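You operate a simulated robot arm through the tools that you are given. There is no shell and no other tool. Be economical: measure what you need, move in short steps, check, and stop when the job is done.

The job below is to be done with a simulated two-armed robot. You get a single attempt, and the scene is never put back.

JOB
On the far end of the grey table, fold the blue cloth in half, so that its two long edges meet.

It is judged by the outcome, as a careful person would: the job done as asked, and still so three seconds after it is handed in. It fails if anything else is knocked over, pushed out of place, dropped, spilled or broken. Flat cloth is picked up by pressing the open fingertips on it (5 to 10 N) and closing them slowly along it; thin cloth reads only 2 to 8 mm in the jaws.

ROBOT AND FRAMES
Two 7-joint arms with two-finger parallel grippers on one trunk, on a base that drives. Base frame: it is fixed to the floor where the robot stands at the start and does not move with it; the origin is under the middle of the robot, x ahead of it, y to its left, z up. Lengths are in mm, angles in degrees, forces in N, time in s.
The left shoulder is at the start at [70, 163, 1045], the right one opposite. Places, roughly: far end of the grey table [700, 0, 800]. Payload 3.43 kg a hand.
Tool frame (each hand has its own): the origin (TCP) lies between the finger pads and is the grasp point; the fingertips stand 34 mm ahead of it; z points along the fingers, y is the line along which they close. Largest opening 128 mm; finger width 24, thickness 12; the body of the gripper, 48 by 130 mm, starts 96 mm behind the TCP.
Orientation is that of the tool frame in the base frame, as [roll, pitch, yaw] about the fixed x, y, z axes, in that order (R = Rz(yaw) Ry(pitch) Rx(roll)). With the fingers straight down and closing along the base's y, the tool's x points along the base's -x, its y along +y and its z along -z.

CONTROLS
- The arms move only by the tool send_rows. It takes "left_targets", "right_targets" or both (then of equal length, played together; a hand with none holds still); each is a list that holds one entry, the list of rows, each a list of 7 numbers: the shift along the base's x, y, z in units of 40 mm (1.0 is 40 mm), then the turn, a rotation vector about the base's x, y, z in units of 6 degrees (1.0 is 6 degrees), then the finger opening in mm, from 0 to 128. In form: [[[x, y, z, ax, ay, az, gripper], ...]]. A call has 1 to 12 rows; each row shifts and turns the commanded pose from where the row before left it. A call with a number of a shift or a turn outside -1 to 1 is refused whole. A row lasts 0.2 s, in which the tool goes at most 50 mm and 8.6 degrees; a call with a longer step from one row to the next is refused whole, and so is a gripper value outside its range. A pose out of reach is approached as far as the arm can. The call stops where the force on the tool passes 40 N (or 10 N more than at its start, if that is more) or the arm is blocked; 0.2 s more then pass. The fingers move at their own pace (about 153 mm/s each) and stop on an object; they squeeze with about 22 N. The grip force told is the motor's: it shows also when the fingers shut on nothing. Time passes only in rows, and 0.2 s behind the last, so rows that do not move let the fingers close. The reply holds the time, the measured pose of the TCP, the force on the tool along the base axes, the opening and the grip force, in the units named above and with some noise, with the torque about the TCP (base axes, N m) and any sound that the robot's microphone picked up, and new pictures: "views" is both (left out), scene, wrist or none (wrist: the cameras of the hands that moved).
- Cameras (640 x 400 px; columns grow to the right, rows downward): "scene" is now at [128.4, -16.6, 1254.6]; the picture's right is [-0.22, -0.97, 0.00], its down [-0.70, 0.16, -0.70] and it looks along [0.68, -0.16, -0.72] (base axes); focal length 249 px, centre (320, 200). "left" rides on the left gripper at [76, 11, -160] in its tool frame; the picture's right is [-0.15, 0.99, 0.00], its down [-0.88, -0.13, -0.46] and it looks along [-0.45, -0.07, 0.89] (tool axes); focal length 234 px, centre (320, 200). "right" rides on the right gripper at [76, -11, -160] in its tool frame; the picture's right is [0.15, 0.99, 0.00], its down [-0.88, 0.13, -0.46] and it looks along [-0.45, 0.07, 0.89] (tool axes); focal length 234 px, centre (320, 200). There is no depth. A picture from a camera that has moved, and an enlarged one, comes with that camera's place and axes in the base frame and with its lens.
- lift_body(by): slides the trunk up (or, below 0, down) by that many mm; the arms and the scene camera ride with it, the base frame stays. It gives what a move gives, with no picture.
- steer(legs): drives the robot by 1 to 6 legs, each [ahead, left, turn to the left] in mm, mm and degrees, along the robot's own axes; the way and the turn of a leg run together, so that a leg with both is an arc; at most 1500 mm and 180 degrees a leg. The arms and the cameras ride along, it lands a little off, and it stops where it bumps. It gives what a move gives, and a new picture of the scene camera.
- turn_head(pan, tilt): turns the head with the scene camera to pan (to the left, within 86 degrees either way) and tilt (down, from -29 to 69), counted from straight ahead of the robot. It gives what a move gives, and a new picture of the scene camera.
- inspect(camera, box): a new picture of the part [left, top, right, bottom] of that camera's present view, enlarged. The clock stands still meanwhile.
- hand_in(): hands the job in; it is judged then, once.

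Go step by step. Nothing tells you exact positions but the pictures and the camera data: compare them with the known pose of the tool, close in by small moves and look again before you grip or let go. The budget is 120 turns and 260 pictures, counting those below and the enlarged ones. Unless the task says otherwise, let go and move clear before handing in, and close with one line.

The tools are called after "Call:" by a JSON object that holds its "name" and its "arguments". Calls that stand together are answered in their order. send_rows: Moves the arms, as the interface text tells. Its arguments: {"type":"object","properties":{"left_targets":{"type":"array","items":{"type":"array","items":{"type":"array","items":{"type":"number"}}}},"right_targets":{"type":"array","items":{"type":"array","items":{"type":"array","items":{"type":"number"}}}},"views":{"type":"string","enum":["both","scene","wrist","none"]}},"required":[]} The other tools are called the same way: lift_body (by) slides the trunk up or down; steer (legs) drives the base; turn_head (pan, tilt) turns the head that bears the scene camera; inspect (camera, box) takes an enlarged picture of a part of a camera's view; hand_in () hands the job in.

At the start:

```text
clock: 0.0
left_tcp_pos: [643.9, 211.5, 930.3]
left_tcp_rot: [-180.0, -0.1, -179.9]
left_wrist_force: [-0.1, -0.1, 0.0]
left_wrist_torque: [-0.01, -0.02, 0.04]
left_grip_width: 128.2
left_finger_force: 0.1
right_tcp_pos: [448.4, -266.5, 956.1]
right_tcp_rot: [-179.9, 0.0, 180.0]
right_wrist_force: [0.4, 0.2, -0.4]
right_wrist_torque: [-0.01, 0.0, 0.01]
right_grip_width: 128.1
right_finger_force: 0.0
trunk travel left (down, up): [-525.0, 415.0]
robot x, y, heading: [0.2, 0.3, -0.3]
head pan, tilt: [-12.9, 45.9]
```

scene: 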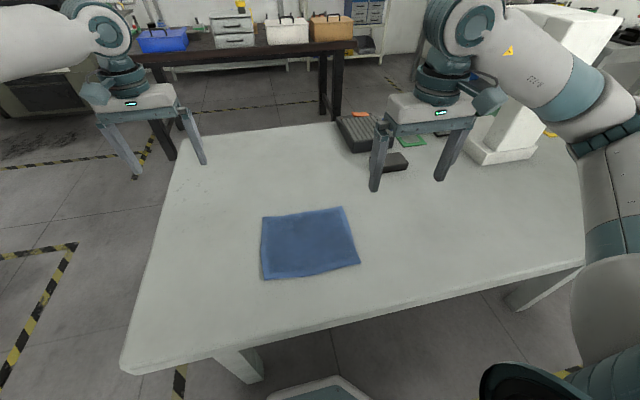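
right: 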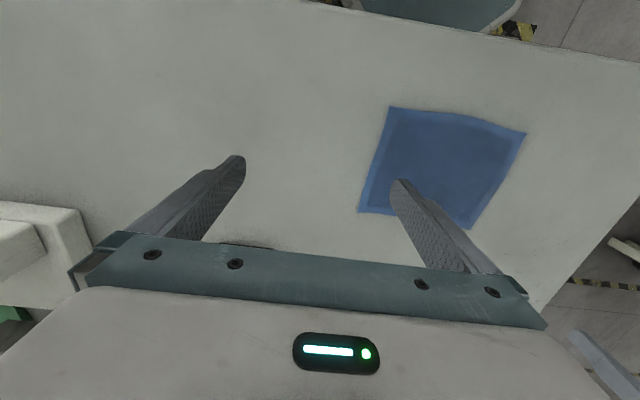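
left: 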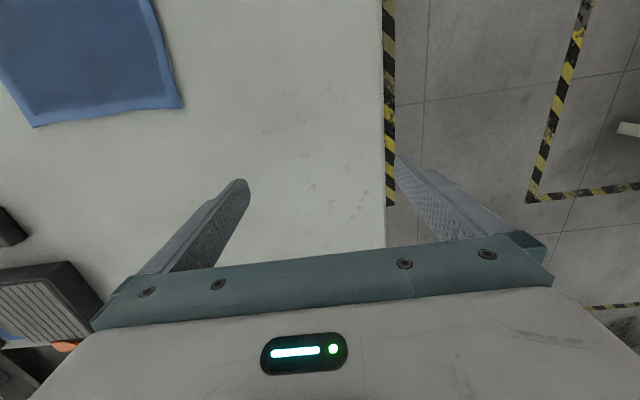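

The blue cloth lies nearly square to the robot. I put it at about x 390–575, y −180–45 on a table near z 750, with its long edges along y. I plan to lift the far edge with both hands and fold it towards the robot, so I first back off and shift right for room.

Call:
{"name": "steer", "arguments": {"legs": [[-150, -70, 0]]}}

Call:
{"name": "turn_head", "arguments": {"pan": 0, "tilt": 42}}

```text
clock: 1.4
left_tcp_pos: [493.8, 141.1, 930.0]
left_tcp_rot: [180.0, 0.1, 180.0]
left_wrist_force: [0.2, 0.8, 0.2]
left_wrist_torque: [-0.01, -0.03, 0.04]
left_grip_width: 127.9
left_finger_force: 0.1
right_tcp_pos: [296.5, -334.7, 955.1]
right_tcp_rot: [179.9, 0.0, -180.0]
right_wrist_force: [-0.1, -0.6, 0.7]
right_wrist_torque: [-0.01, -0.04, -0.02]
right_grip_width: 128.1
right_finger_force: 0.0
trunk travel left (down, up): [-525.0, 415.0]
robot x, y, heading: [-149.5, -66.6, -0.0]
head pan, tilt: [-12.9, 45.9]
camera scene: at [-23.0, -86.0, 1254.7], right [-0.22, -0.97, 0.0], down [-0.7, 0.16, -0.7], along [0.68, -0.15, -0.72], focal length 249 px, centre (320, 200)
```

scene: 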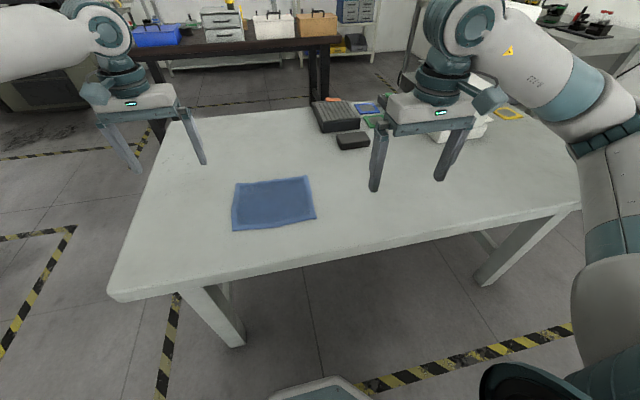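

```text
clock: 2.2
left_tcp_pos: [493.4, 141.6, 929.9]
left_tcp_rot: [-180.0, -0.1, -179.9]
left_wrist_force: [-0.5, -0.2, -0.2]
left_wrist_torque: [-0.02, -0.01, -0.01]
left_grip_width: 128.0
left_finger_force: 0.0
right_tcp_pos: [298.8, -334.3, 955.6]
right_tcp_rot: [180.0, 0.0, -180.0]
right_wrist_force: [0.1, 0.6, 0.1]
right_wrist_torque: [0.02, 0.01, -0.02]
right_grip_width: 128.2
right_finger_force: 0.1
trunk travel left (down, up): [-525.0, 415.0]
robot x, y, heading: [-149.6, -69.8, -0.1]
head pan, tilt: [0.0, 42.0]
camera scene: at [-16.7, -67.5, 1260.1], right [0.0, -1.0, 0.0], down [-0.67, 0.0, -0.74], along [0.74, 0.0, -0.67], focal length 249 px, centre (320, 200)
```

scene: 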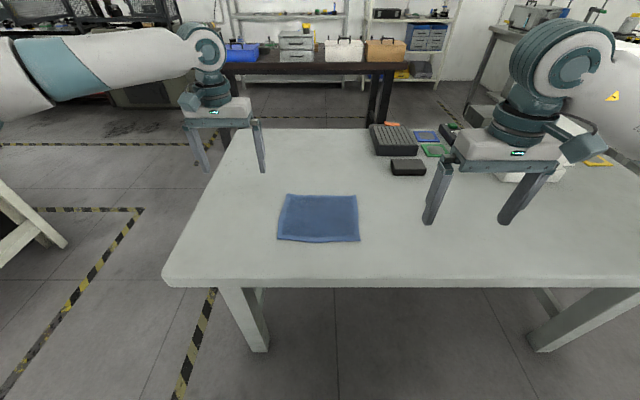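

The cloth is now centred in front of the robot. I'll enlarge it to measure the corners.

Call:
{"name": "inspect", "arguments": {"camera": "scene", "box": [240, 160, 400, 260]}}

Call:
{"name": "inspect", "arguments": {"camera": "left", "box": [0, 0, 640, 400]}}

Call:
{"name": "inspect", "arguments": {"camera": "right", "box": [0, 0, 640, 400]}}

```text
4.00 times, centred on (320, 210) of scene
camera zoom: at [-16.7, -67.5, 1260.1], right [0.0, -1.0, 0.0], down [-0.67, 0.0, -0.74], along [0.74, 0.0, -0.67], focal length 997 px, centre (320, 160)
```

zoom: 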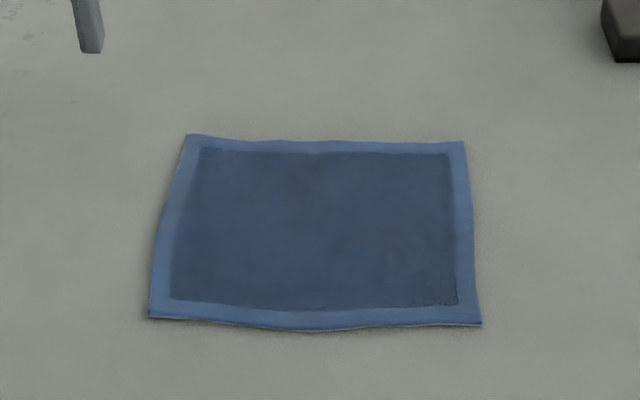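

```text
1.00 times, centred on (320, 200) of left (not enlarged: the box is as wide or as high as the picture)
camera zoom: at [419.0, 154.5, 1088.4], right [0.14, 0.99, 0.0], down [0.88, -0.13, 0.46], along [0.45, -0.07, -0.89], focal length 234 px, centre (320, 200)
```

zoom: 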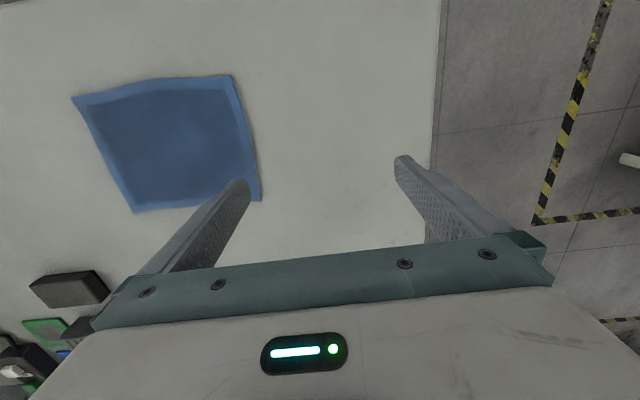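

```text
1.00 times, centred on (320, 200) of right (not enlarged: the box is as wide or as high as the picture)
camera zoom: at [222.2, -346.4, 1115.9], right [-0.15, 0.99, 0.0], down [0.88, 0.13, 0.46], along [0.45, 0.07, -0.89], focal length 234 px, centre (320, 200)
```

zoom: 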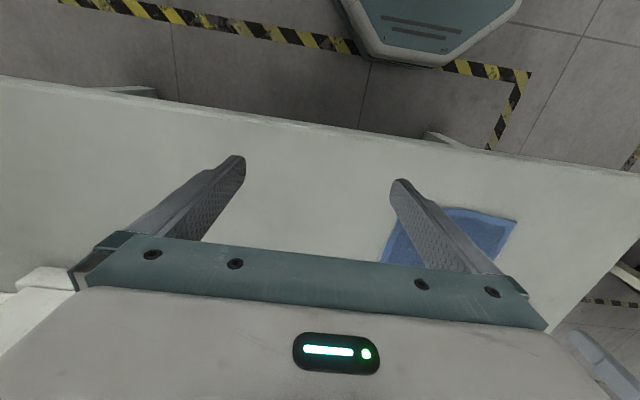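

Two cameras agree: the table top is at z≈750. The far long edge runs from (578, 34) to (569, −179), and the near one from (394, 44) to (389, −172). I'll bring both hands above the far edge with the fingers nearly closed.

Call:
{"name": "send_rows", "arguments": {"left_targets": [[[0.2425, -0.44, -0.219, 0, 0, 0, 30], [0.2425, -0.44, -0.219, 0, 0, 0, 30], [0.2425, -0.44, -0.219, 0, 0, 0, 30], [0.2425, -0.44, -0.219, 0, 0, 0, 30], [0.2425, -0.44, -0.219, 0, 0, 0, 30], [0.2425, -0.44, -0.219, 0, 0, 0, 30], [0.2425, -0.44, -0.219, 0, 0, 0, 30], [0.2425, -0.44, -0.219, 0, 0, 0, 30], [0, 0, 0, 0, 0, 0, 30]]], "right_targets": [[[0.832, 0.5875, -0.297, 0, 0, 0, 30], [0.832, 0.5875, -0.297, 0, 0, 0, 30], [0.832, 0.5875, -0.297, 0, 0, 0, 30], [0.832, 0.5875, -0.297, 0, 0, 0, 30], [0.832, 0.5875, -0.297, 0, 0, 0, 30], [0.832, 0.5875, -0.297, 0, 0, 0, 30], [0.832, 0.5875, -0.297, 0, 0, 0, 30], [0.832, 0.5875, -0.297, 0, 0, 0, 30], [0, 0, 0, 0, 0, 0, 30]]]}}

```text
clock: 4.2
left_tcp_pos: [571.2, 1.5, 860.2]
left_tcp_rot: [180.0, 0.0, -179.9]
left_wrist_force: [-0.2, 0.0, 0.4]
left_wrist_torque: [0.03, -0.02, -0.03]
left_grip_width: 30.2
left_finger_force: 0.1
right_tcp_pos: [564.4, -144.8, 860.7]
right_tcp_rot: [-179.9, -0.1, 180.0]
right_wrist_force: [-0.2, -0.1, -0.3]
right_wrist_torque: [-0.02, -0.02, 0.03]
right_grip_width: 30.0
right_finger_force: 0.0
trunk travel left (down, up): [-525.0, 415.0]
robot x, y, heading: [-152.2, -68.6, 0.0]
head pan, tilt: [0.0, 42.0]
camera scene: at [-17.9, -68.0, 1260.3], right [0.0, -1.0, 0.0], down [-0.67, 0.0, -0.74], along [0.74, 0.0, -0.67], focal length 249 px, centre (320, 200)
camera right: at [487.5, -157.5, 1020.6], right [-0.15, 0.99, 0.0], down [0.88, 0.13, 0.46], along [0.45, 0.07, -0.89], focal length 234 px, centre (320, 200)
camera left: at [496.1, 13.6, 1018.9], right [0.14, 0.99, 0.0], down [0.88, -0.13, 0.46], along [0.45, -0.07, -0.89], focal length 234 px, centre (320, 200)
```

scene: 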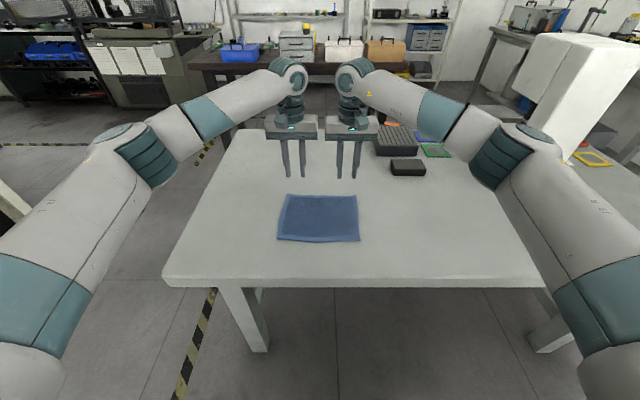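
right: 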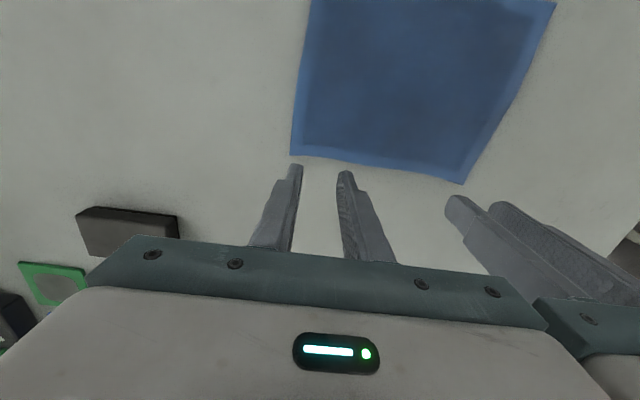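
left: 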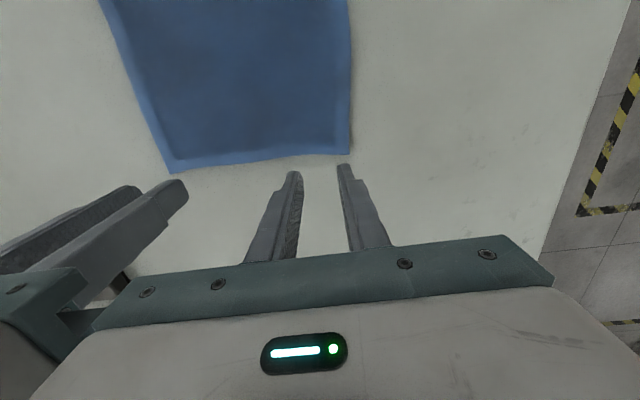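

The wrist views confirm the far edge and corners. I'll go down close to the cloth and check again.

Call:
{"name": "send_rows", "arguments": {"left_targets": [[[0, 0, -0.8, 0, 0, 0, 30], [0, 0, -0.8, 0, 0, 0, 30], [0, 0, 0, 0, 0, 0, 30]]], "right_targets": [[[0, 0, -0.8, 0, 0, 0, 30], [0, 0, -0.8, 0, 0, 0, 30], [0, 0, 0, 0, 0, 0, 30]]], "views": "wrist"}}

```text
clock: 5.0
left_tcp_pos: [571.8, 1.5, 794.8]
left_tcp_rot: [179.9, 0.0, -179.9]
left_wrist_force: [0.1, -0.5, 0.7]
left_wrist_torque: [0.0, -0.03, -0.01]
left_grip_width: 30.3
left_finger_force: 0.0
right_tcp_pos: [564.3, -146.4, 795.4]
right_tcp_rot: [180.0, 0.0, 180.0]
right_wrist_force: [0.3, 0.8, 0.5]
right_wrist_torque: [0.02, 0.01, 0.0]
right_grip_width: 30.0
right_finger_force: 0.0
trunk travel left (down, up): [-525.0, 415.0]
robot x, y, heading: [-149.4, -67.5, -0.0]
head pan, tilt: [0.0, 42.0]
camera right: at [488.3, -158.4, 956.0], right [-0.15, 0.99, 0.0], down [0.88, 0.13, 0.46], along [0.45, 0.07, -0.89], focal length 234 px, centre (320, 200)
camera left: at [496.3, 13.7, 953.9], right [0.14, 0.99, 0.0], down [0.88, -0.13, 0.46], along [0.45, -0.07, -0.89], focal length 234 px, centre (320, 200)
```

right: 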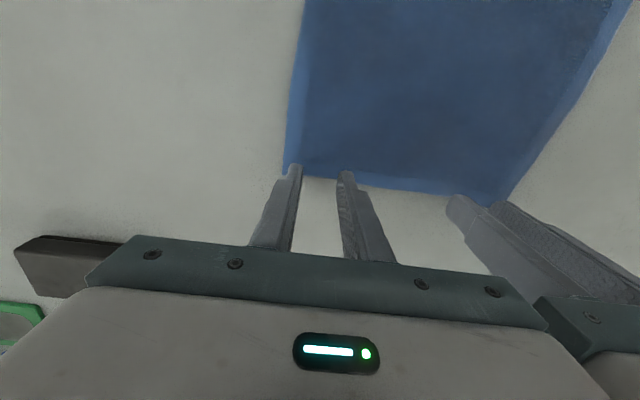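
left: 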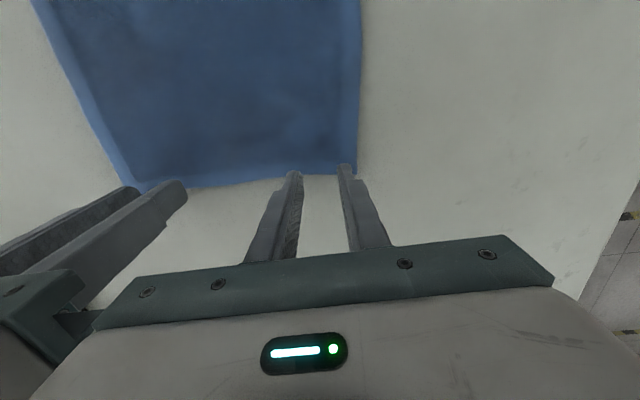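

The tips sit right over the edge, so I'll move 4 mm inward, then ease down to contact.

Call:
{"name": "send_rows", "arguments": {"left_targets": [[[-0.1, -0.07, 0, 0, 0, 0, 30], [0, 0, -0.2, 0, 0, 0, 30], [0, 0, -0.05, 0, 0, 0, 30], [0, 0, 0, 0, 0, 0, 30]]], "right_targets": [[[-0.1, 0.05, 0, 0, 0, 0, 30], [0, 0, -0.2, 0, 0, 0, 30], [0, 0, -0.05, 0, 0, 0, 30], [0, 0, 0, 0, 0, 0, 30]]], "views": "none"}}

```text
clock: 6.0
left_tcp_pos: [566.2, -0.8, 785.8]
left_tcp_rot: [179.9, 0.1, -179.9]
left_wrist_force: [2.5, 0.0, 11.0]
left_wrist_torque: [0.08, 0.01, 0.0]
left_grip_width: 29.9
left_finger_force: 0.1
right_tcp_pos: [559.9, -143.5, 787.2]
right_tcp_rot: [180.0, 0.1, 179.9]
right_wrist_force: [0.7, -1.1, 6.3]
right_wrist_torque: [0.04, -0.01, -0.03]
right_grip_width: 29.7
right_finger_force: 0.0
trunk travel left (down, up): [-525.0, 415.0]
robot x, y, heading: [-150.6, -68.4, -0.0]
head pan, tilt: [0.0, 42.0]
```

Both hands are in contact at 11 and 6 N. I'll ease the left a little and close slowly.

Call:
{"name": "send_rows", "arguments": {"left_targets": [[[0, 0, -0.0, 0, 0, 0, 27], [0, 0, 0, 0, 0, 0, 24], [0, 0, 0, 0, 0, 0, 21], [0, 0, 0, 0, 0, 0, 18], [0, 0, 0, 0, 0, 0, 15], [0, 0, 0, 0, 0, 0, 12], [0, 0, 0, 0, 0, 0, 9], [0, 0, 0, 0, 0, 0, 6], [0, 0, 0, 0, 0, 0, 3], [0, 0, 0, 0, 0, 0, 0], [0, 0, 0, 0, 0, 0, 0]]], "right_targets": [[[0, 0, -0.01, 0, 0, 0, 27], [0, 0, 0, 0, 0, 0, 24], [0, 0, 0, 0, 0, 0, 21], [0, 0, 0, 0, 0, 0, 18], [0, 0, 0, 0, 0, 0, 15], [0, 0, 0, 0, 0, 0, 12], [0, 0, 0, 0, 0, 0, 9], [0, 0, 0, 0, 0, 0, 6], [0, 0, 0, 0, 0, 0, 3], [0, 0, 0, 0, 0, 0, 0], [0, 0, 0, 0, 0, 0, 0]]], "views": "both"}}

```text
clock: 8.4
left_tcp_pos: [566.5, -0.4, 786.8]
left_tcp_rot: [-179.9, 0.3, -179.9]
left_wrist_force: [0.1, 0.2, 12.8]
left_wrist_torque: [0.08, 0.05, -0.01]
left_grip_width: 3.9
left_finger_force: 21.9
right_tcp_pos: [558.6, -143.5, 788.7]
right_tcp_rot: [-180.0, 0.1, 179.9]
right_wrist_force: [-0.2, 0.5, 6.5]
right_wrist_torque: [0.03, 0.06, 0.03]
right_grip_width: 0.0
right_finger_force: 22.3
trunk travel left (down, up): [-525.0, 415.0]
robot x, y, heading: [-150.4, -71.6, -0.0]
head pan, tilt: [0.0, 42.0]
camera scene: at [-19.6, -67.6, 1260.5], right [0.0, -1.0, 0.0], down [-0.67, 0.0, -0.74], along [0.74, 0.0, -0.67], focal length 249 px, centre (320, 200)
camera right: at [482.8, -156.2, 947.4], right [-0.15, 0.99, 0.0], down [0.88, 0.13, 0.46], along [0.45, 0.07, -0.89], focal length 234 px, centre (320, 200)
camera left: at [490.6, 10.8, 945.4], right [0.14, 0.99, 0.0], down [0.88, -0.13, 0.46], along [0.45, -0.07, -0.89], focal length 234 px, centre (320, 200)
```

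scene: 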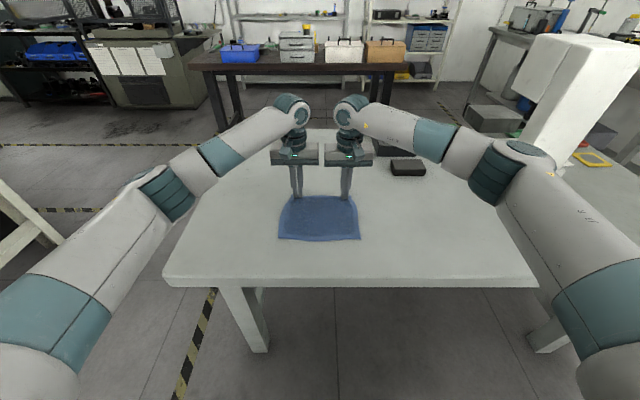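
right: 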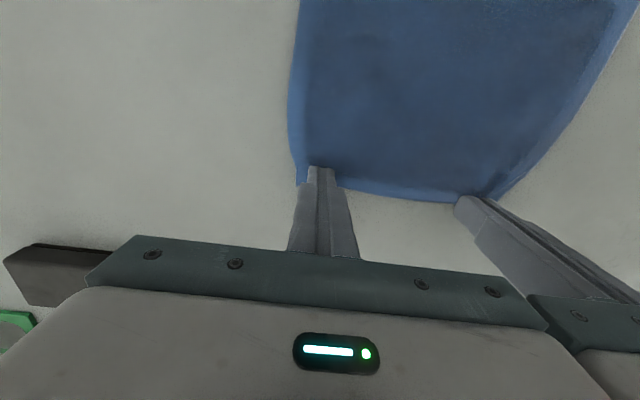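
left: 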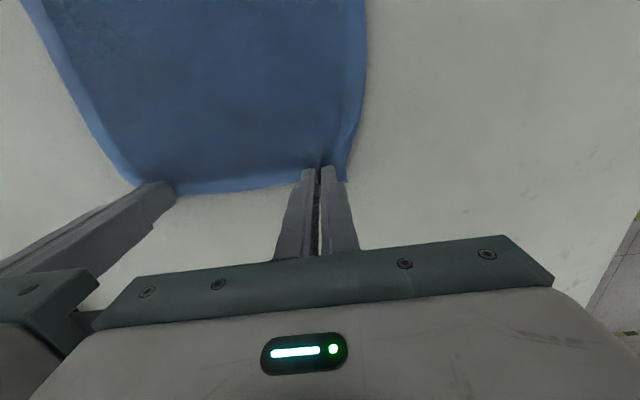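

The left hand has cloth (3.9 mm), but the right shut empty. I'll lift the right, reopen it and press a bit harder.

Call:
{"name": "send_rows", "arguments": {"right_targets": [[[0, 0, 0.25, 0, 0, 0, 0], [0, 0, 0, 0, 0, 0, 30], [-0.04, 0.03, 0, 0, 0, 0, 30], [0, 0, -0.2, 0, 0, 0, 30], [0, 0, -0.09, 0, 0, 0, 30], [0, 0, 0, 0, 0, 0, 30]]], "views": "wrist"}}

```text
clock: 9.8
left_tcp_pos: [566.0, -0.1, 786.4]
left_tcp_rot: [-179.9, 0.2, -179.9]
left_wrist_force: [0.4, 0.6, 12.6]
left_wrist_torque: [0.11, 0.03, 0.01]
left_grip_width: 3.8
left_finger_force: 21.5
right_tcp_pos: [557.9, -142.9, 787.1]
right_tcp_rot: [179.9, 0.1, 179.9]
right_wrist_force: [-1.5, -1.0, 12.8]
right_wrist_torque: [-0.08, 0.04, -0.01]
right_grip_width: 29.9
right_finger_force: 0.0
trunk travel left (down, up): [-525.0, 415.0]
robot x, y, heading: [-150.1, -74.1, -0.0]
head pan, tilt: [0.0, 42.0]
camera right: at [480.9, -155.2, 947.2], right [-0.15, 0.99, 0.0], down [0.88, 0.13, 0.46], along [0.45, 0.07, -0.89], focal length 234 px, centre (320, 200)
```

right: 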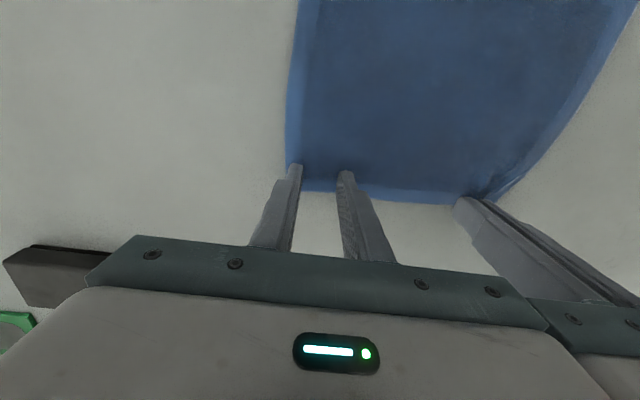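

Call:
{"name": "send_rows", "arguments": {"right_targets": [[[0, 0, 0, 0, 0, 0, 27], [0, 0, 0, 0, 0, 0, 24], [0, 0, 0, 0, 0, 0, 21], [0, 0, 0, 0, 0, 0, 18], [0, 0, 0, 0, 0, 0, 15], [0, 0, 0, 0, 0, 0, 12], [0, 0, 0, 0, 0, 0, 9], [0, 0, 0, 0, 0, 0, 6], [0, 0, 0, 0, 0, 0, 3], [0, 0, 0, 0, 0, 0, 0], [0, 0, 0, 0, 0, 0, 0]]], "views": "wrist"}}

```text
clock: 12.2
left_tcp_pos: [565.5, -0.7, 786.8]
left_tcp_rot: [-179.9, 0.2, -180.0]
left_wrist_force: [1.8, -8.7, 7.2]
left_wrist_torque: [-0.19, 0.0, 0.05]
left_grip_width: 3.7
left_finger_force: 21.9
right_tcp_pos: [556.8, -142.0, 786.5]
right_tcp_rot: [180.0, 0.3, -179.8]
right_wrist_force: [1.2, 7.5, 21.4]
right_wrist_torque: [0.27, 0.06, -0.04]
right_grip_width: 4.9
right_finger_force: 22.3
trunk travel left (down, up): [-525.0, 415.0]
robot x, y, heading: [-149.3, -64.9, 0.2]
head pan, tilt: [0.0, 42.0]
camera right: at [480.5, -154.7, 946.8], right [-0.15, 0.99, 0.0], down [0.88, 0.13, 0.46], along [0.45, 0.07, -0.89], focal length 234 px, centre (320, 200)
```

right: 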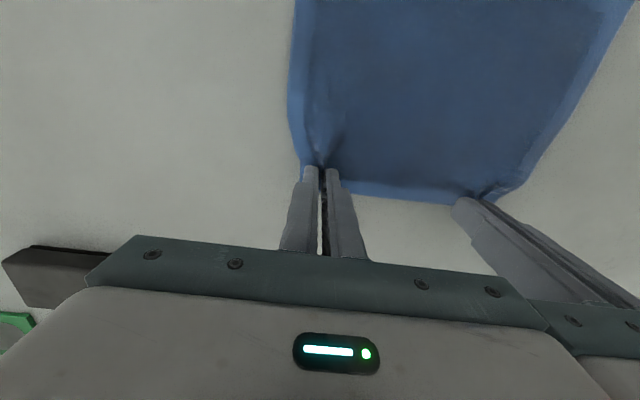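

Both hands now hold cloth. I'll lift gently while starting to pitch the fingers forward, and check the hold.

Call:
{"name": "send_rows", "arguments": {"left_targets": [[[0, -0.03, 0.27, 0, 0, 0, 0], [-0.166, 0, 0.27, 0, -0.75, 0, 0], [-0.166, 0, 0.27, 0, -0.75, 0, 0], [-0.166, 0, 0.27, 0, -0.75, 0, 0], [-0.166, 0, 0, 0, -0.75, 0, 0]]], "right_targets": [[[0, 0.03, 0.27, 0, 0, 0, 0], [-0.166, 0, 0.27, 0, -0.75, 0, 0], [-0.166, 0, 0.27, 0, -0.75, 0, 0], [-0.166, 0, 0.27, 0, -0.75, 0, 0], [-0.166, 0, 0, 0, -0.75, 0, 0]]]}}

Call:
{"name": "inspect", "arguments": {"camera": "scene", "box": [240, 160, 400, 260]}}

```text
clock: 13.4
left_tcp_pos: [540.5, -2.4, 828.9]
left_tcp_rot: [-179.9, 18.2, -179.9]
left_wrist_force: [0.3, -4.3, -0.8]
left_wrist_torque: [-0.18, 0.04, 0.01]
left_grip_width: 3.6
left_finger_force: 22.1
right_tcp_pos: [532.1, -142.2, 828.2]
right_tcp_rot: [-180.0, 18.0, -180.0]
right_wrist_force: [0.4, 5.1, -0.1]
right_wrist_torque: [0.16, 0.01, 0.01]
right_grip_width: 4.1
right_finger_force: 21.8
trunk travel left (down, up): [-525.0, 415.0]
robot x, y, heading: [-147.6, -69.5, 0.2]
head pan, tilt: [0.0, 42.0]
camera scene: at [-17.1, -67.6, 1260.2], right [0.0, -1.0, 0.0], down [-0.67, 0.0, -0.74], along [0.74, 0.0, -0.67], focal length 249 px, centre (320, 200)
camera right: at [410.3, -153.8, 956.4], right [-0.14, 0.99, -0.04], down [0.7, 0.13, 0.71], along [0.7, 0.07, -0.71], focal length 234 px, centre (320, 200)
camera left: at [419.9, 9.4, 956.2], right [0.14, 0.99, 0.04], down [0.7, -0.13, 0.71], along [0.7, -0.07, -0.71], focal length 234 px, centre (320, 200)
```

scene: 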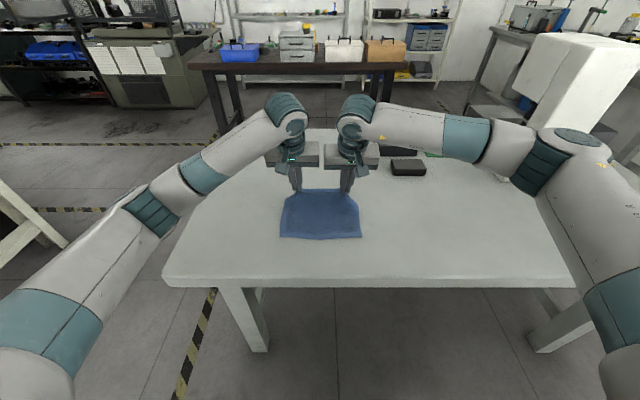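
right: 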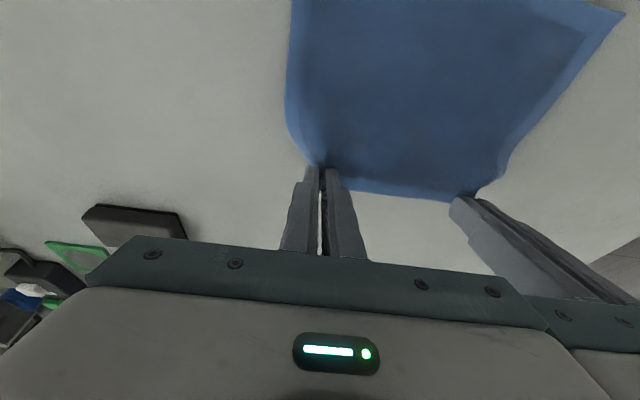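
left: 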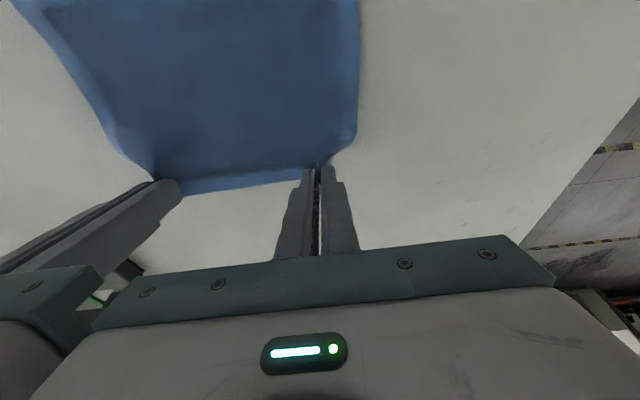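

```text
4.00 times, centred on (320, 210) of scene
camera zoom: at [-17.1, -67.6, 1260.2], right [0.0, -1.0, 0.0], down [-0.67, 0.0, -0.74], along [0.74, 0.0, -0.67], focal length 997 px, centre (320, 160)
```

zoom: 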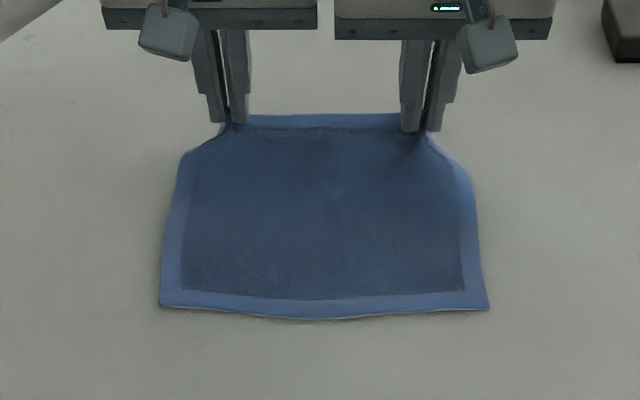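

Both hands hold the far edge well. The near edge is now at x≈403, so the fold line should come out near x≈495. I'll carry the edge over in an arc while pitching further.

Call:
{"name": "send_rows", "arguments": {"left_targets": [[[-0.419, 0, 0.1725, 0, -0.625, 0, 0], [-0.419, 0, 0.1725, 0, -0.625, 0, 0], [-0.419, 0, 0.1725, 0, -0.625, 0, 0], [-0.419, 0, 0.1725, 0, -0.625, 0, 0], [0, 0, 0, 0, 0, 0, 0]]], "right_targets": [[[-0.404, 0, 0.177, 0, -0.625, 0, 0], [-0.404, 0, 0.177, 0, -0.625, 0, 0], [-0.404, 0, 0.177, 0, -0.625, 0, 0], [-0.404, 0, 0.177, 0, -0.625, 0, 0], [0, 0, 0, 0, 0, 0, 0]]]}}

Call:
{"name": "inspect", "arguments": {"camera": "scene", "box": [240, 160, 400, 260]}}

```text
clock: 14.6
left_tcp_pos: [475.0, -2.9, 856.3]
left_tcp_rot: [-179.8, 32.9, -179.8]
left_wrist_force: [-0.4, -5.6, 0.9]
left_wrist_torque: [-0.18, 0.02, -0.05]
left_grip_width: 3.6
left_finger_force: 21.6
right_tcp_pos: [468.0, -141.6, 856.6]
right_tcp_rot: [-180.0, 33.0, 180.0]
right_wrist_force: [0.3, 4.6, -0.9]
right_wrist_torque: [0.15, 0.01, 0.06]
right_grip_width: 4.2
right_finger_force: 21.7
trunk travel left (down, up): [-525.0, 415.0]
robot x, y, heading: [-151.6, -72.8, 0.2]
head pan, tilt: [0.0, 42.0]
camera scene: at [-16.5, -67.7, 1260.1], right [0.0, -1.0, 0.0], down [-0.67, 0.0, -0.74], along [0.74, 0.0, -0.67], focal length 249 px, centre (320, 200)
camera right: at [316.7, -154.0, 949.4], right [-0.12, 0.99, -0.08], down [0.49, 0.13, 0.86], along [0.86, 0.07, -0.5], focal length 234 px, centre (320, 200)
camera left: at [324.1, 9.1, 947.8], right [0.12, 0.99, 0.08], down [0.49, -0.13, 0.86], along [0.86, -0.07, -0.5], focal length 234 px, centre (320, 200)
```

scene: 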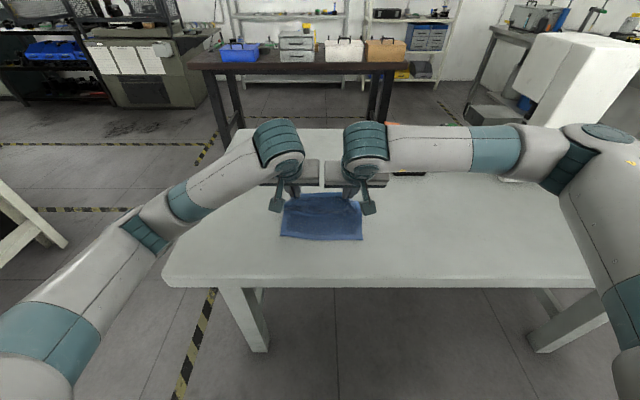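
right: 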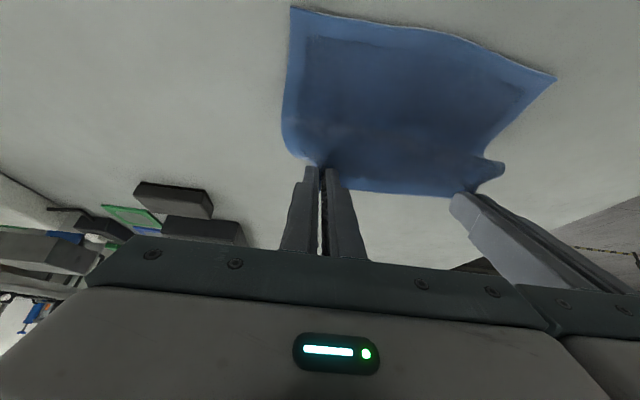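
left: 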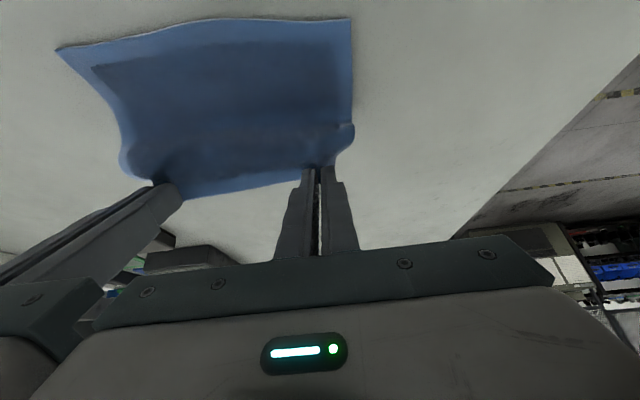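

```text
4.00 times, centred on (320, 210) of scene
camera zoom: at [-16.5, -67.7, 1260.1], right [0.0, -1.0, 0.0], down [-0.67, 0.0, -0.74], along [0.74, 0.0, -0.67], focal length 997 px, centre (320, 160)
```

zoom: 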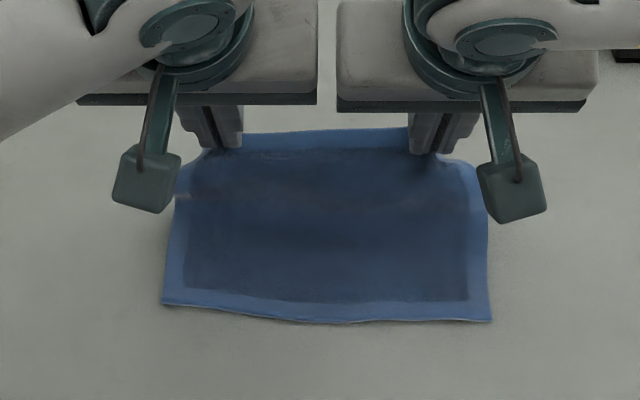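

The fold is forming. The near edge's right corner has crept to x≈392 while the left is at ≈405. I'll continue the arc.

Call:
{"name": "send_rows", "arguments": {"left_targets": [[[-0.344, 0, -0.139, 0, -0.5, 0, 0], [-0.344, 0, -0.139, 0, -0.5, 0, 0], [-0.344, 0, -0.139, 0, -0.5, 0, 0], [-0.344, 0, -0.139, 0, -0.5, 0, 0], [-0.344, 0, -0.139, 0, -0.5, 0, 0], [0, 0, 0, 0, 0, 0, 0]]], "right_targets": [[[-0.36, 0, -0.139, 0, -0.5, 0, 0], [-0.36, 0, -0.139, 0, -0.5, 0, 0], [-0.36, 0, -0.139, 0, -0.5, 0, 0], [-0.36, 0, -0.139, 0, -0.5, 0, 0], [-0.36, 0, -0.139, 0, -0.5, 0, 0], [0, 0, 0, 0, 0, 0, 0]]]}}

Call:
{"name": "inspect", "arguments": {"camera": "scene", "box": [240, 160, 400, 260]}}

```text
clock: 16.0
left_tcp_pos: [403.2, -2.6, 827.6]
left_tcp_rot: [-179.9, 48.0, -179.8]
left_wrist_force: [-0.3, -6.5, 0.0]
left_wrist_torque: [-0.2, 0.01, -0.09]
left_grip_width: 3.7
left_finger_force: 22.2
right_tcp_pos: [395.5, -141.9, 828.3]
right_tcp_rot: [179.9, 48.0, 180.0]
right_wrist_force: [0.6, 5.8, 0.0]
right_wrist_torque: [0.17, 0.02, 0.09]
right_grip_width: 4.4
right_finger_force: 22.0
trunk travel left (down, up): [-525.0, 415.0]
robot x, y, heading: [-148.7, -70.1, -0.0]
head pan, tilt: [0.0, 42.0]
camera scene: at [-16.9, -67.7, 1260.2], right [0.0, -1.0, 0.0], down [-0.67, 0.0, -0.74], along [0.74, 0.0, -0.67], focal length 249 px, centre (320, 200)
camera right: at [225.8, -154.5, 879.5], right [-0.1, 0.99, -0.11], down [0.25, 0.13, 0.96], along [0.96, 0.07, -0.26], focal length 234 px, centre (320, 200)
camera left: at [236.0, 9.7, 877.3], right [0.1, 0.99, 0.11], down [0.25, -0.13, 0.96], along [0.96, -0.07, -0.26], focal length 234 px, centre (320, 200)
```

scene: 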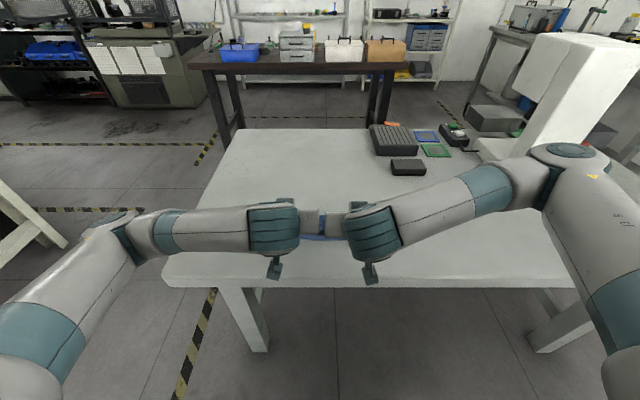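
right: 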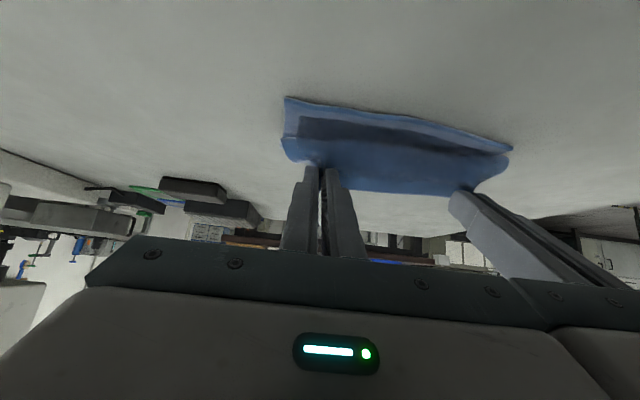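
left: 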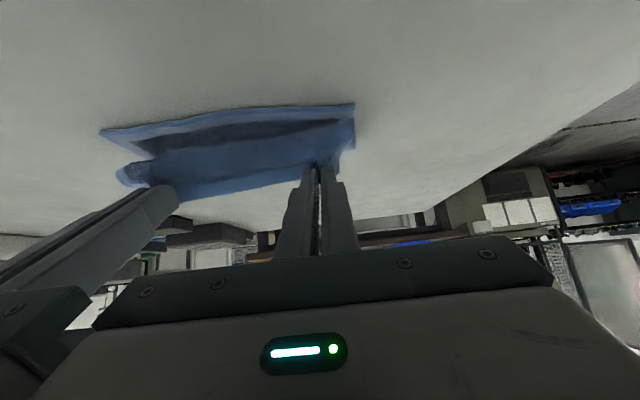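

```text
4.00 times, centred on (320, 210) of scene
camera zoom: at [-16.9, -67.7, 1260.2], right [0.0, -1.0, 0.0], down [-0.67, 0.0, -0.74], along [0.74, 0.0, -0.67], focal length 997 px, centre (320, 160)
```

zoom: 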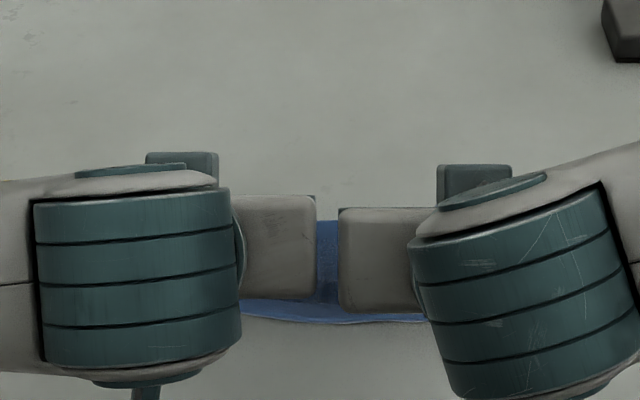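

From the wrist cameras the near edge now runs from (413, 37) to (393, −180). I'll lower so that the held edge comes over it.

Call:
{"name": "send_rows", "arguments": {"left_targets": [[[-0.08, 0, -0.25, 0, 0, 0, 0], [-0.08, 0, -0.25, 0, 0, 0, 0], [-0.08, 0, -0.25, 0, 0, 0, 0], [0, 0, 0, 0, 0, 0, 0]]], "right_targets": [[[-0.1, 0, -0.25, 0, 0, 0, 0], [-0.1, 0, -0.25, 0, 0, 0, 0], [-0.1, 0, -0.25, 0, 0, 0, 0], [0, 0, 0, 0, 0, 0, 0]]], "views": "wrist"}}

```text
clock: 17.0
left_tcp_pos: [394.9, -3.2, 797.9]
left_tcp_rot: [-179.9, 48.0, -179.8]
left_wrist_force: [-1.0, -6.8, -0.2]
left_wrist_torque: [-0.22, 0.01, -0.13]
left_grip_width: 3.3
left_finger_force: 22.3
right_tcp_pos: [383.8, -141.5, 798.3]
right_tcp_rot: [180.0, 47.9, 180.0]
right_wrist_force: [-0.1, 7.1, 0.1]
right_wrist_torque: [0.18, -0.01, 0.15]
right_grip_width: 4.2
right_finger_force: 22.2
trunk travel left (down, up): [-525.0, 415.0]
robot x, y, heading: [-149.8, -68.7, -0.1]
head pan, tilt: [0.0, 42.0]
camera right: at [213.8, -154.6, 849.5], right [-0.1, 0.99, -0.11], down [0.25, 0.13, 0.96], along [0.96, 0.07, -0.26], focal length 234 px, centre (320, 200)
camera left: at [226.4, 9.8, 847.9], right [0.1, 0.99, 0.11], down [0.25, -0.13, 0.96], along [0.96, -0.07, -0.26], focal length 234 px, centre (320, 200)
```

right: 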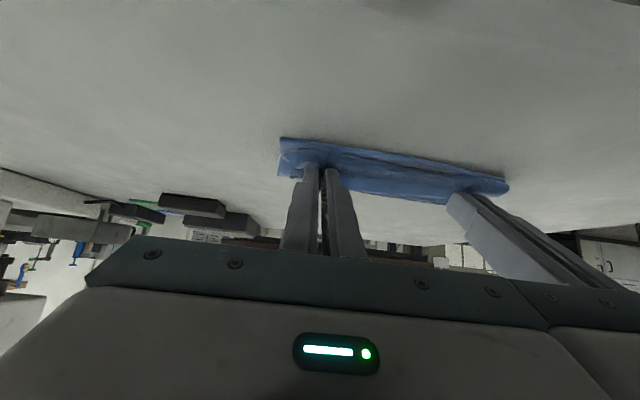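
left: 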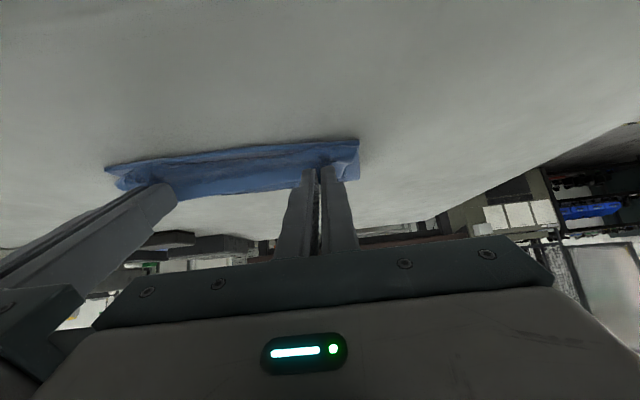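

Call:
{"name": "send_rows", "arguments": {"left_targets": [[[-0.12, 0, -0.15, 0, 0, 0, 0], [-0.12, 0, -0.15, 0, 0, 0, 0], [0, 0, -0.08, 0, 0, 0, 0], [0, 0, 0, 0, 0, 0, 0]]], "right_targets": [[[-0.08, 0, -0.15, 0, 0, 0, 0], [-0.08, 0, -0.15, 0, 0, 0, 0], [0, 0, -0.08, 0, 0, 0, 0], [0, 0, 0, 0, 0, 0, 0]]], "views": "none"}}

Call:
{"name": "inspect", "arguments": {"camera": "left", "box": [80, 100, 400, 300]}}

Call:
{"name": "inspect", "arguments": {"camera": "right", "box": [240, 100, 560, 300]}}

```text
clock: 18.0
left_tcp_pos: [386.0, -2.5, 787.6]
left_tcp_rot: [-179.6, 48.6, -179.6]
left_wrist_force: [6.4, -6.4, 29.0]
left_wrist_torque: [-0.2, -0.72, -0.07]
left_grip_width: 3.6
left_finger_force: 22.1
right_tcp_pos: [376.3, -141.6, 788.0]
right_tcp_rot: [179.8, 48.4, 179.8]
right_wrist_force: [7.6, 6.0, 28.7]
right_wrist_torque: [0.18, -0.68, 0.1]
right_grip_width: 4.3
right_finger_force: 21.8
trunk travel left (down, up): [-525.0, 415.0]
robot x, y, heading: [-153.8, -69.5, -0.1]
head pan, tilt: [0.0, 42.0]
```

```text
2.00 times, centred on (240, 200) of left
camera zoom: at [215.7, 9.8, 835.7], right [0.09, 0.99, 0.11], down [0.24, -0.13, 0.96], along [0.97, -0.07, -0.25], focal length 468 px, centre (480, 200)
```

zoom: 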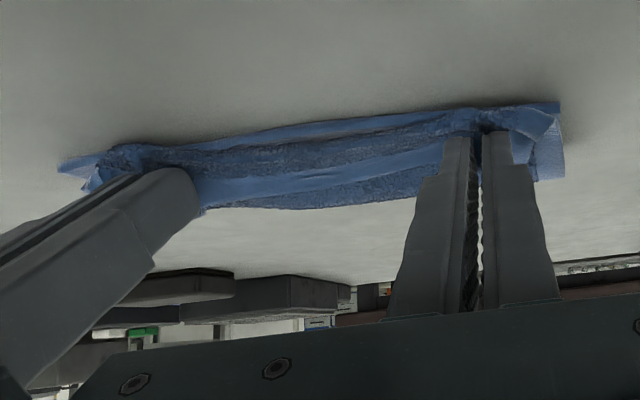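

```text
2.00 times, centred on (400, 200) of right
camera zoom: at [206.2, -154.0, 837.2], right [-0.1, 0.99, -0.11], down [0.24, 0.13, 0.96], along [0.97, 0.07, -0.25], focal length 468 px, centre (160, 200)
```

zoom: 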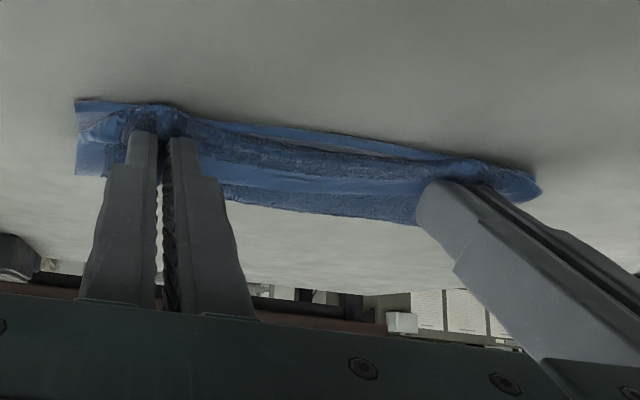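

The held edge lies on the near edge. I'll ease the pressure and open slowly, so the pinched ridges spread out again.

Call:
{"name": "send_rows", "arguments": {"left_targets": [[[0, 0, 0.1, 0, 0, 0, 0], [0, 0, 0, 0, 0, 0, 6], [0, 0, 0, 0, 0, 0, 10], [0, 0, 0, 0, 0, 0, 15], [0, 0, 0, 0, 0, 0, 20], [0, 0, 0, 0, 0, 0, 25]]], "right_targets": [[[0, 0, 0.1, 0, 0, 0, 0], [0, 0, 0, 0, 0, 0, 6], [0, 0, 0, 0, 0, 0, 10], [0, 0, 0, 0, 0, 0, 15], [0, 0, 0, 0, 0, 0, 20], [0, 0, 0, 0, 0, 0, 25]]], "views": "none"}}

Call:
{"name": "inspect", "arguments": {"camera": "left", "box": [80, 100, 400, 300]}}

Call:
{"name": "inspect", "arguments": {"camera": "right", "box": [240, 100, 560, 300]}}

```text
clock: 19.4
left_tcp_pos: [383.4, -1.5, 788.3]
left_tcp_rot: [-179.7, 48.2, -179.8]
left_wrist_force: [0.0, 1.3, 15.8]
left_wrist_torque: [0.01, -0.3, 0.03]
left_grip_width: 18.7
left_finger_force: 0.0
right_tcp_pos: [375.0, -141.5, 787.6]
right_tcp_rot: [-180.0, 48.2, -179.8]
right_wrist_force: [-1.5, 3.2, 15.7]
right_wrist_torque: [0.09, -0.24, 0.06]
right_grip_width: 19.1
right_finger_force: 0.0
trunk travel left (down, up): [-525.0, 415.0]
robot x, y, heading: [-155.5, -69.8, 0.1]
head pan, tilt: [0.0, 42.0]
```

```text
2.00 times, centred on (240, 200) of left
camera zoom: at [215.0, 10.2, 837.2], right [0.1, 0.99, 0.11], down [0.25, -0.13, 0.96], along [0.96, -0.07, -0.26], focal length 468 px, centre (480, 200)
```

zoom: 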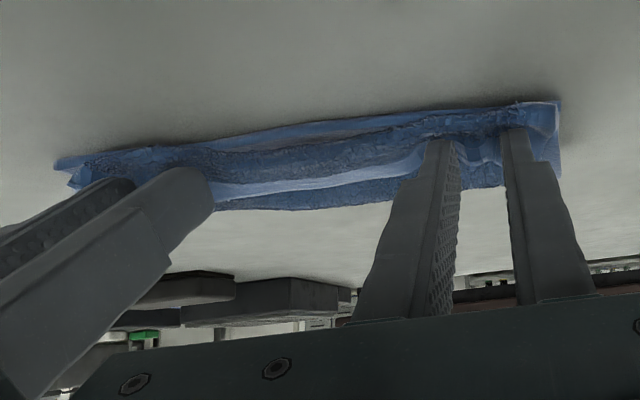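

```text
2.00 times, centred on (400, 200) of right
camera zoom: at [205.2, -154.2, 839.1], right [-0.1, 0.99, -0.11], down [0.25, 0.13, 0.96], along [0.96, 0.07, -0.26], focal length 468 px, centre (160, 200)
```

zoom: 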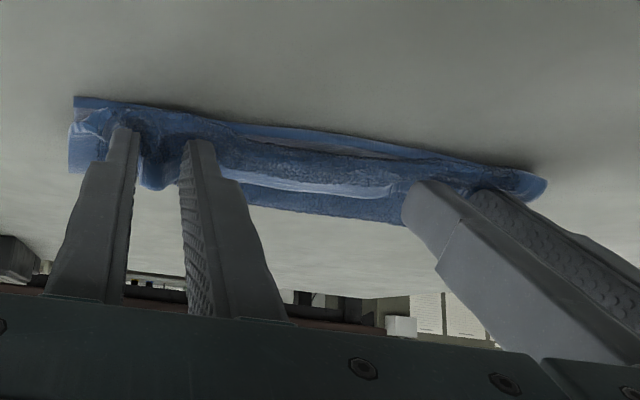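

The edge seems to stand up a bit. I'll lift the hands clear, move them back out of view, and look.

Call:
{"name": "send_rows", "arguments": {"left_targets": [[[0, 0, 0.3, 0, 0, 0, 30], [0, 0.1, 0.9, 0, 0, 0, 40], [-0.2, 0.5, 0.9, 0, 0.8, 0, 40], [-0.3, 0.8, 0.8, 0, 1, 0, 40], [-0.3, 0.9, 0.5, 0, 1, 0, 40], [-0.3, 0.9, 0.3, 0, 1, 0, 40]]], "right_targets": [[[0, 0, 0.3, 0, 0, 0, 30], [0, -0.1, 0.9, 0, 0, 0, 40], [-0.2, -0.5, 0.9, 0, 0.8, 0, 40], [-0.3, -0.8, 0.8, 0, 1, 0, 40], [-0.3, -0.9, 0.5, 0, 1, 0, 40], [-0.3, -0.9, 0.3, 0, 1, 0, 40]]], "views": "scene"}}

Call:
{"name": "inspect", "arguments": {"camera": "scene", "box": [240, 160, 400, 260]}}

```text
clock: 20.8
left_tcp_pos: [340.1, 126.6, 935.8]
left_tcp_rot: [-179.8, 25.3, -179.9]
left_wrist_force: [-0.3, -1.0, 0.9]
left_wrist_torque: [-0.04, 0.0, 0.0]
left_grip_width: 39.8
left_finger_force: 0.1
right_tcp_pos: [332.8, -270.2, 935.3]
right_tcp_rot: [-180.0, 25.2, -179.9]
right_wrist_force: [-0.8, 0.7, -0.3]
right_wrist_torque: [0.01, -0.01, 0.0]
right_grip_width: 40.1
right_finger_force: 0.0
trunk travel left (down, up): [-525.0, 415.0]
robot x, y, heading: [-150.0, -70.3, -0.0]
head pan, tilt: [0.0, 42.0]
camera scene: at [-18.4, -67.7, 1260.3], right [0.0, -1.0, 0.0], down [-0.67, 0.0, -0.74], along [0.74, 0.0, -0.67], focal length 249 px, centre (320, 200)
```

scene: 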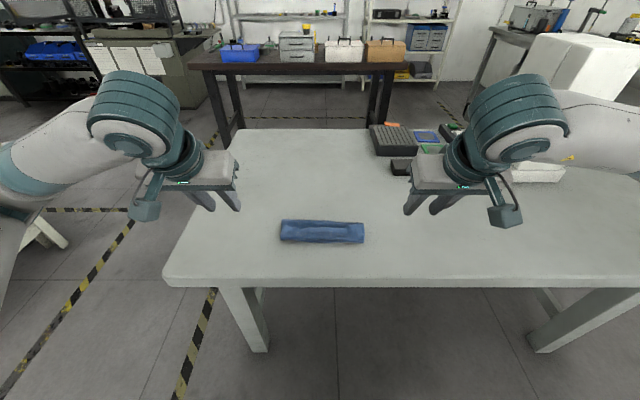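

```text
4.00 times, centred on (320, 210) of scene
camera zoom: at [-18.4, -67.7, 1260.3], right [0.0, -1.0, 0.0], down [-0.67, 0.0, -0.74], along [0.74, 0.0, -0.67], focal length 997 px, centre (320, 160)
```

zoom: 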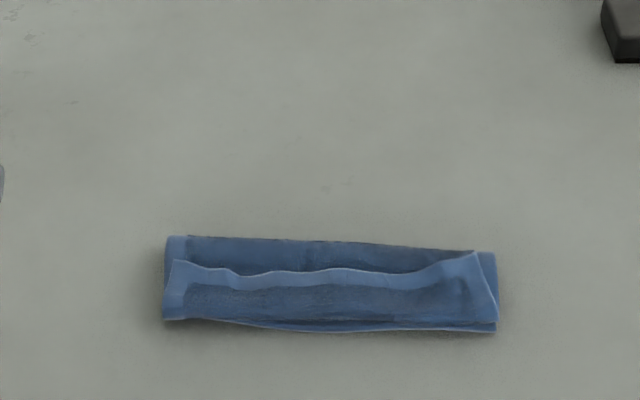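

The hem I held flipped back: a strip about 35 mm wide lies on top, pointing away from the robot. I need to regrip that free edge and lay it forward, so I look closer with the wrist cameras.

Call:
{"name": "inspect", "arguments": {"camera": "left", "box": [0, 0, 640, 400]}}

Call:
{"name": "inspect", "arguments": {"camera": "right", "box": [0, 0, 640, 400]}}

Call:
{"name": "inspect", "arguments": {"camera": "scene", "box": [272, 206, 372, 256]}}

```text
1.00 times, centred on (320, 200) of left (not enlarged: the box is as wide or as high as the picture)
camera zoom: at [204.9, 138.3, 1047.5], right [0.13, 0.99, 0.06], down [0.6, -0.13, 0.79], along [0.79, -0.07, -0.61], focal length 234 px, centre (320, 200)
```

zoom: 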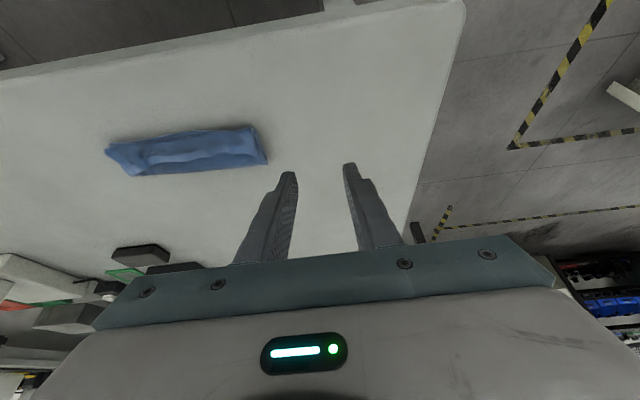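

```text
1.00 times, centred on (320, 200) of right (not enlarged: the box is as wide or as high as the picture)
camera zoom: at [195.1, -282.8, 1048.6], right [-0.13, 0.99, -0.06], down [0.6, 0.13, 0.79], along [0.79, 0.07, -0.61], focal length 234 px, centre (320, 200)
```

zoom: 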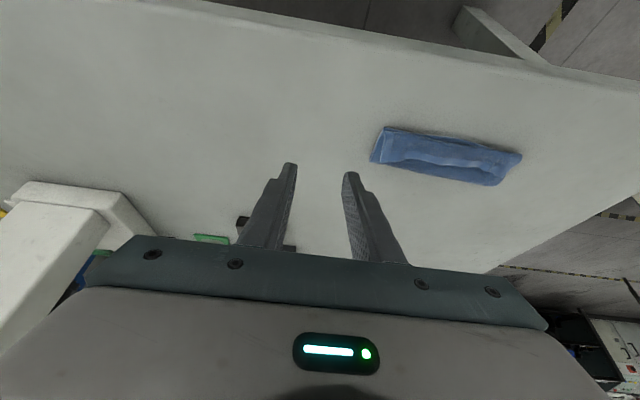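

```text
6.40 times, centred on (322, 231) of scene
camera zoom: at [-18.4, -67.7, 1260.3], right [0.0, -1.0, 0.0], down [-0.67, 0.0, -0.74], along [0.74, 0.0, -0.67], focal length 1596 px, centre (307, 2)
```

zoom: 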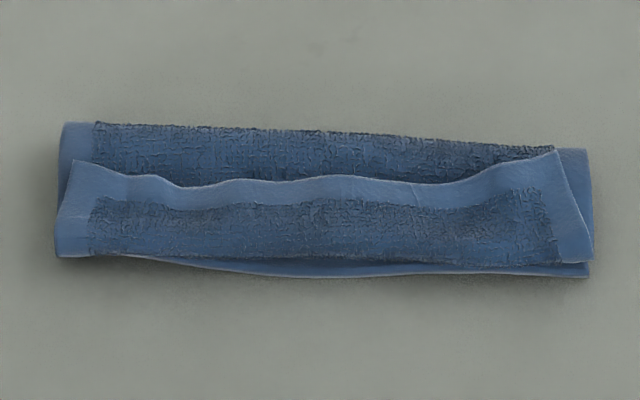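

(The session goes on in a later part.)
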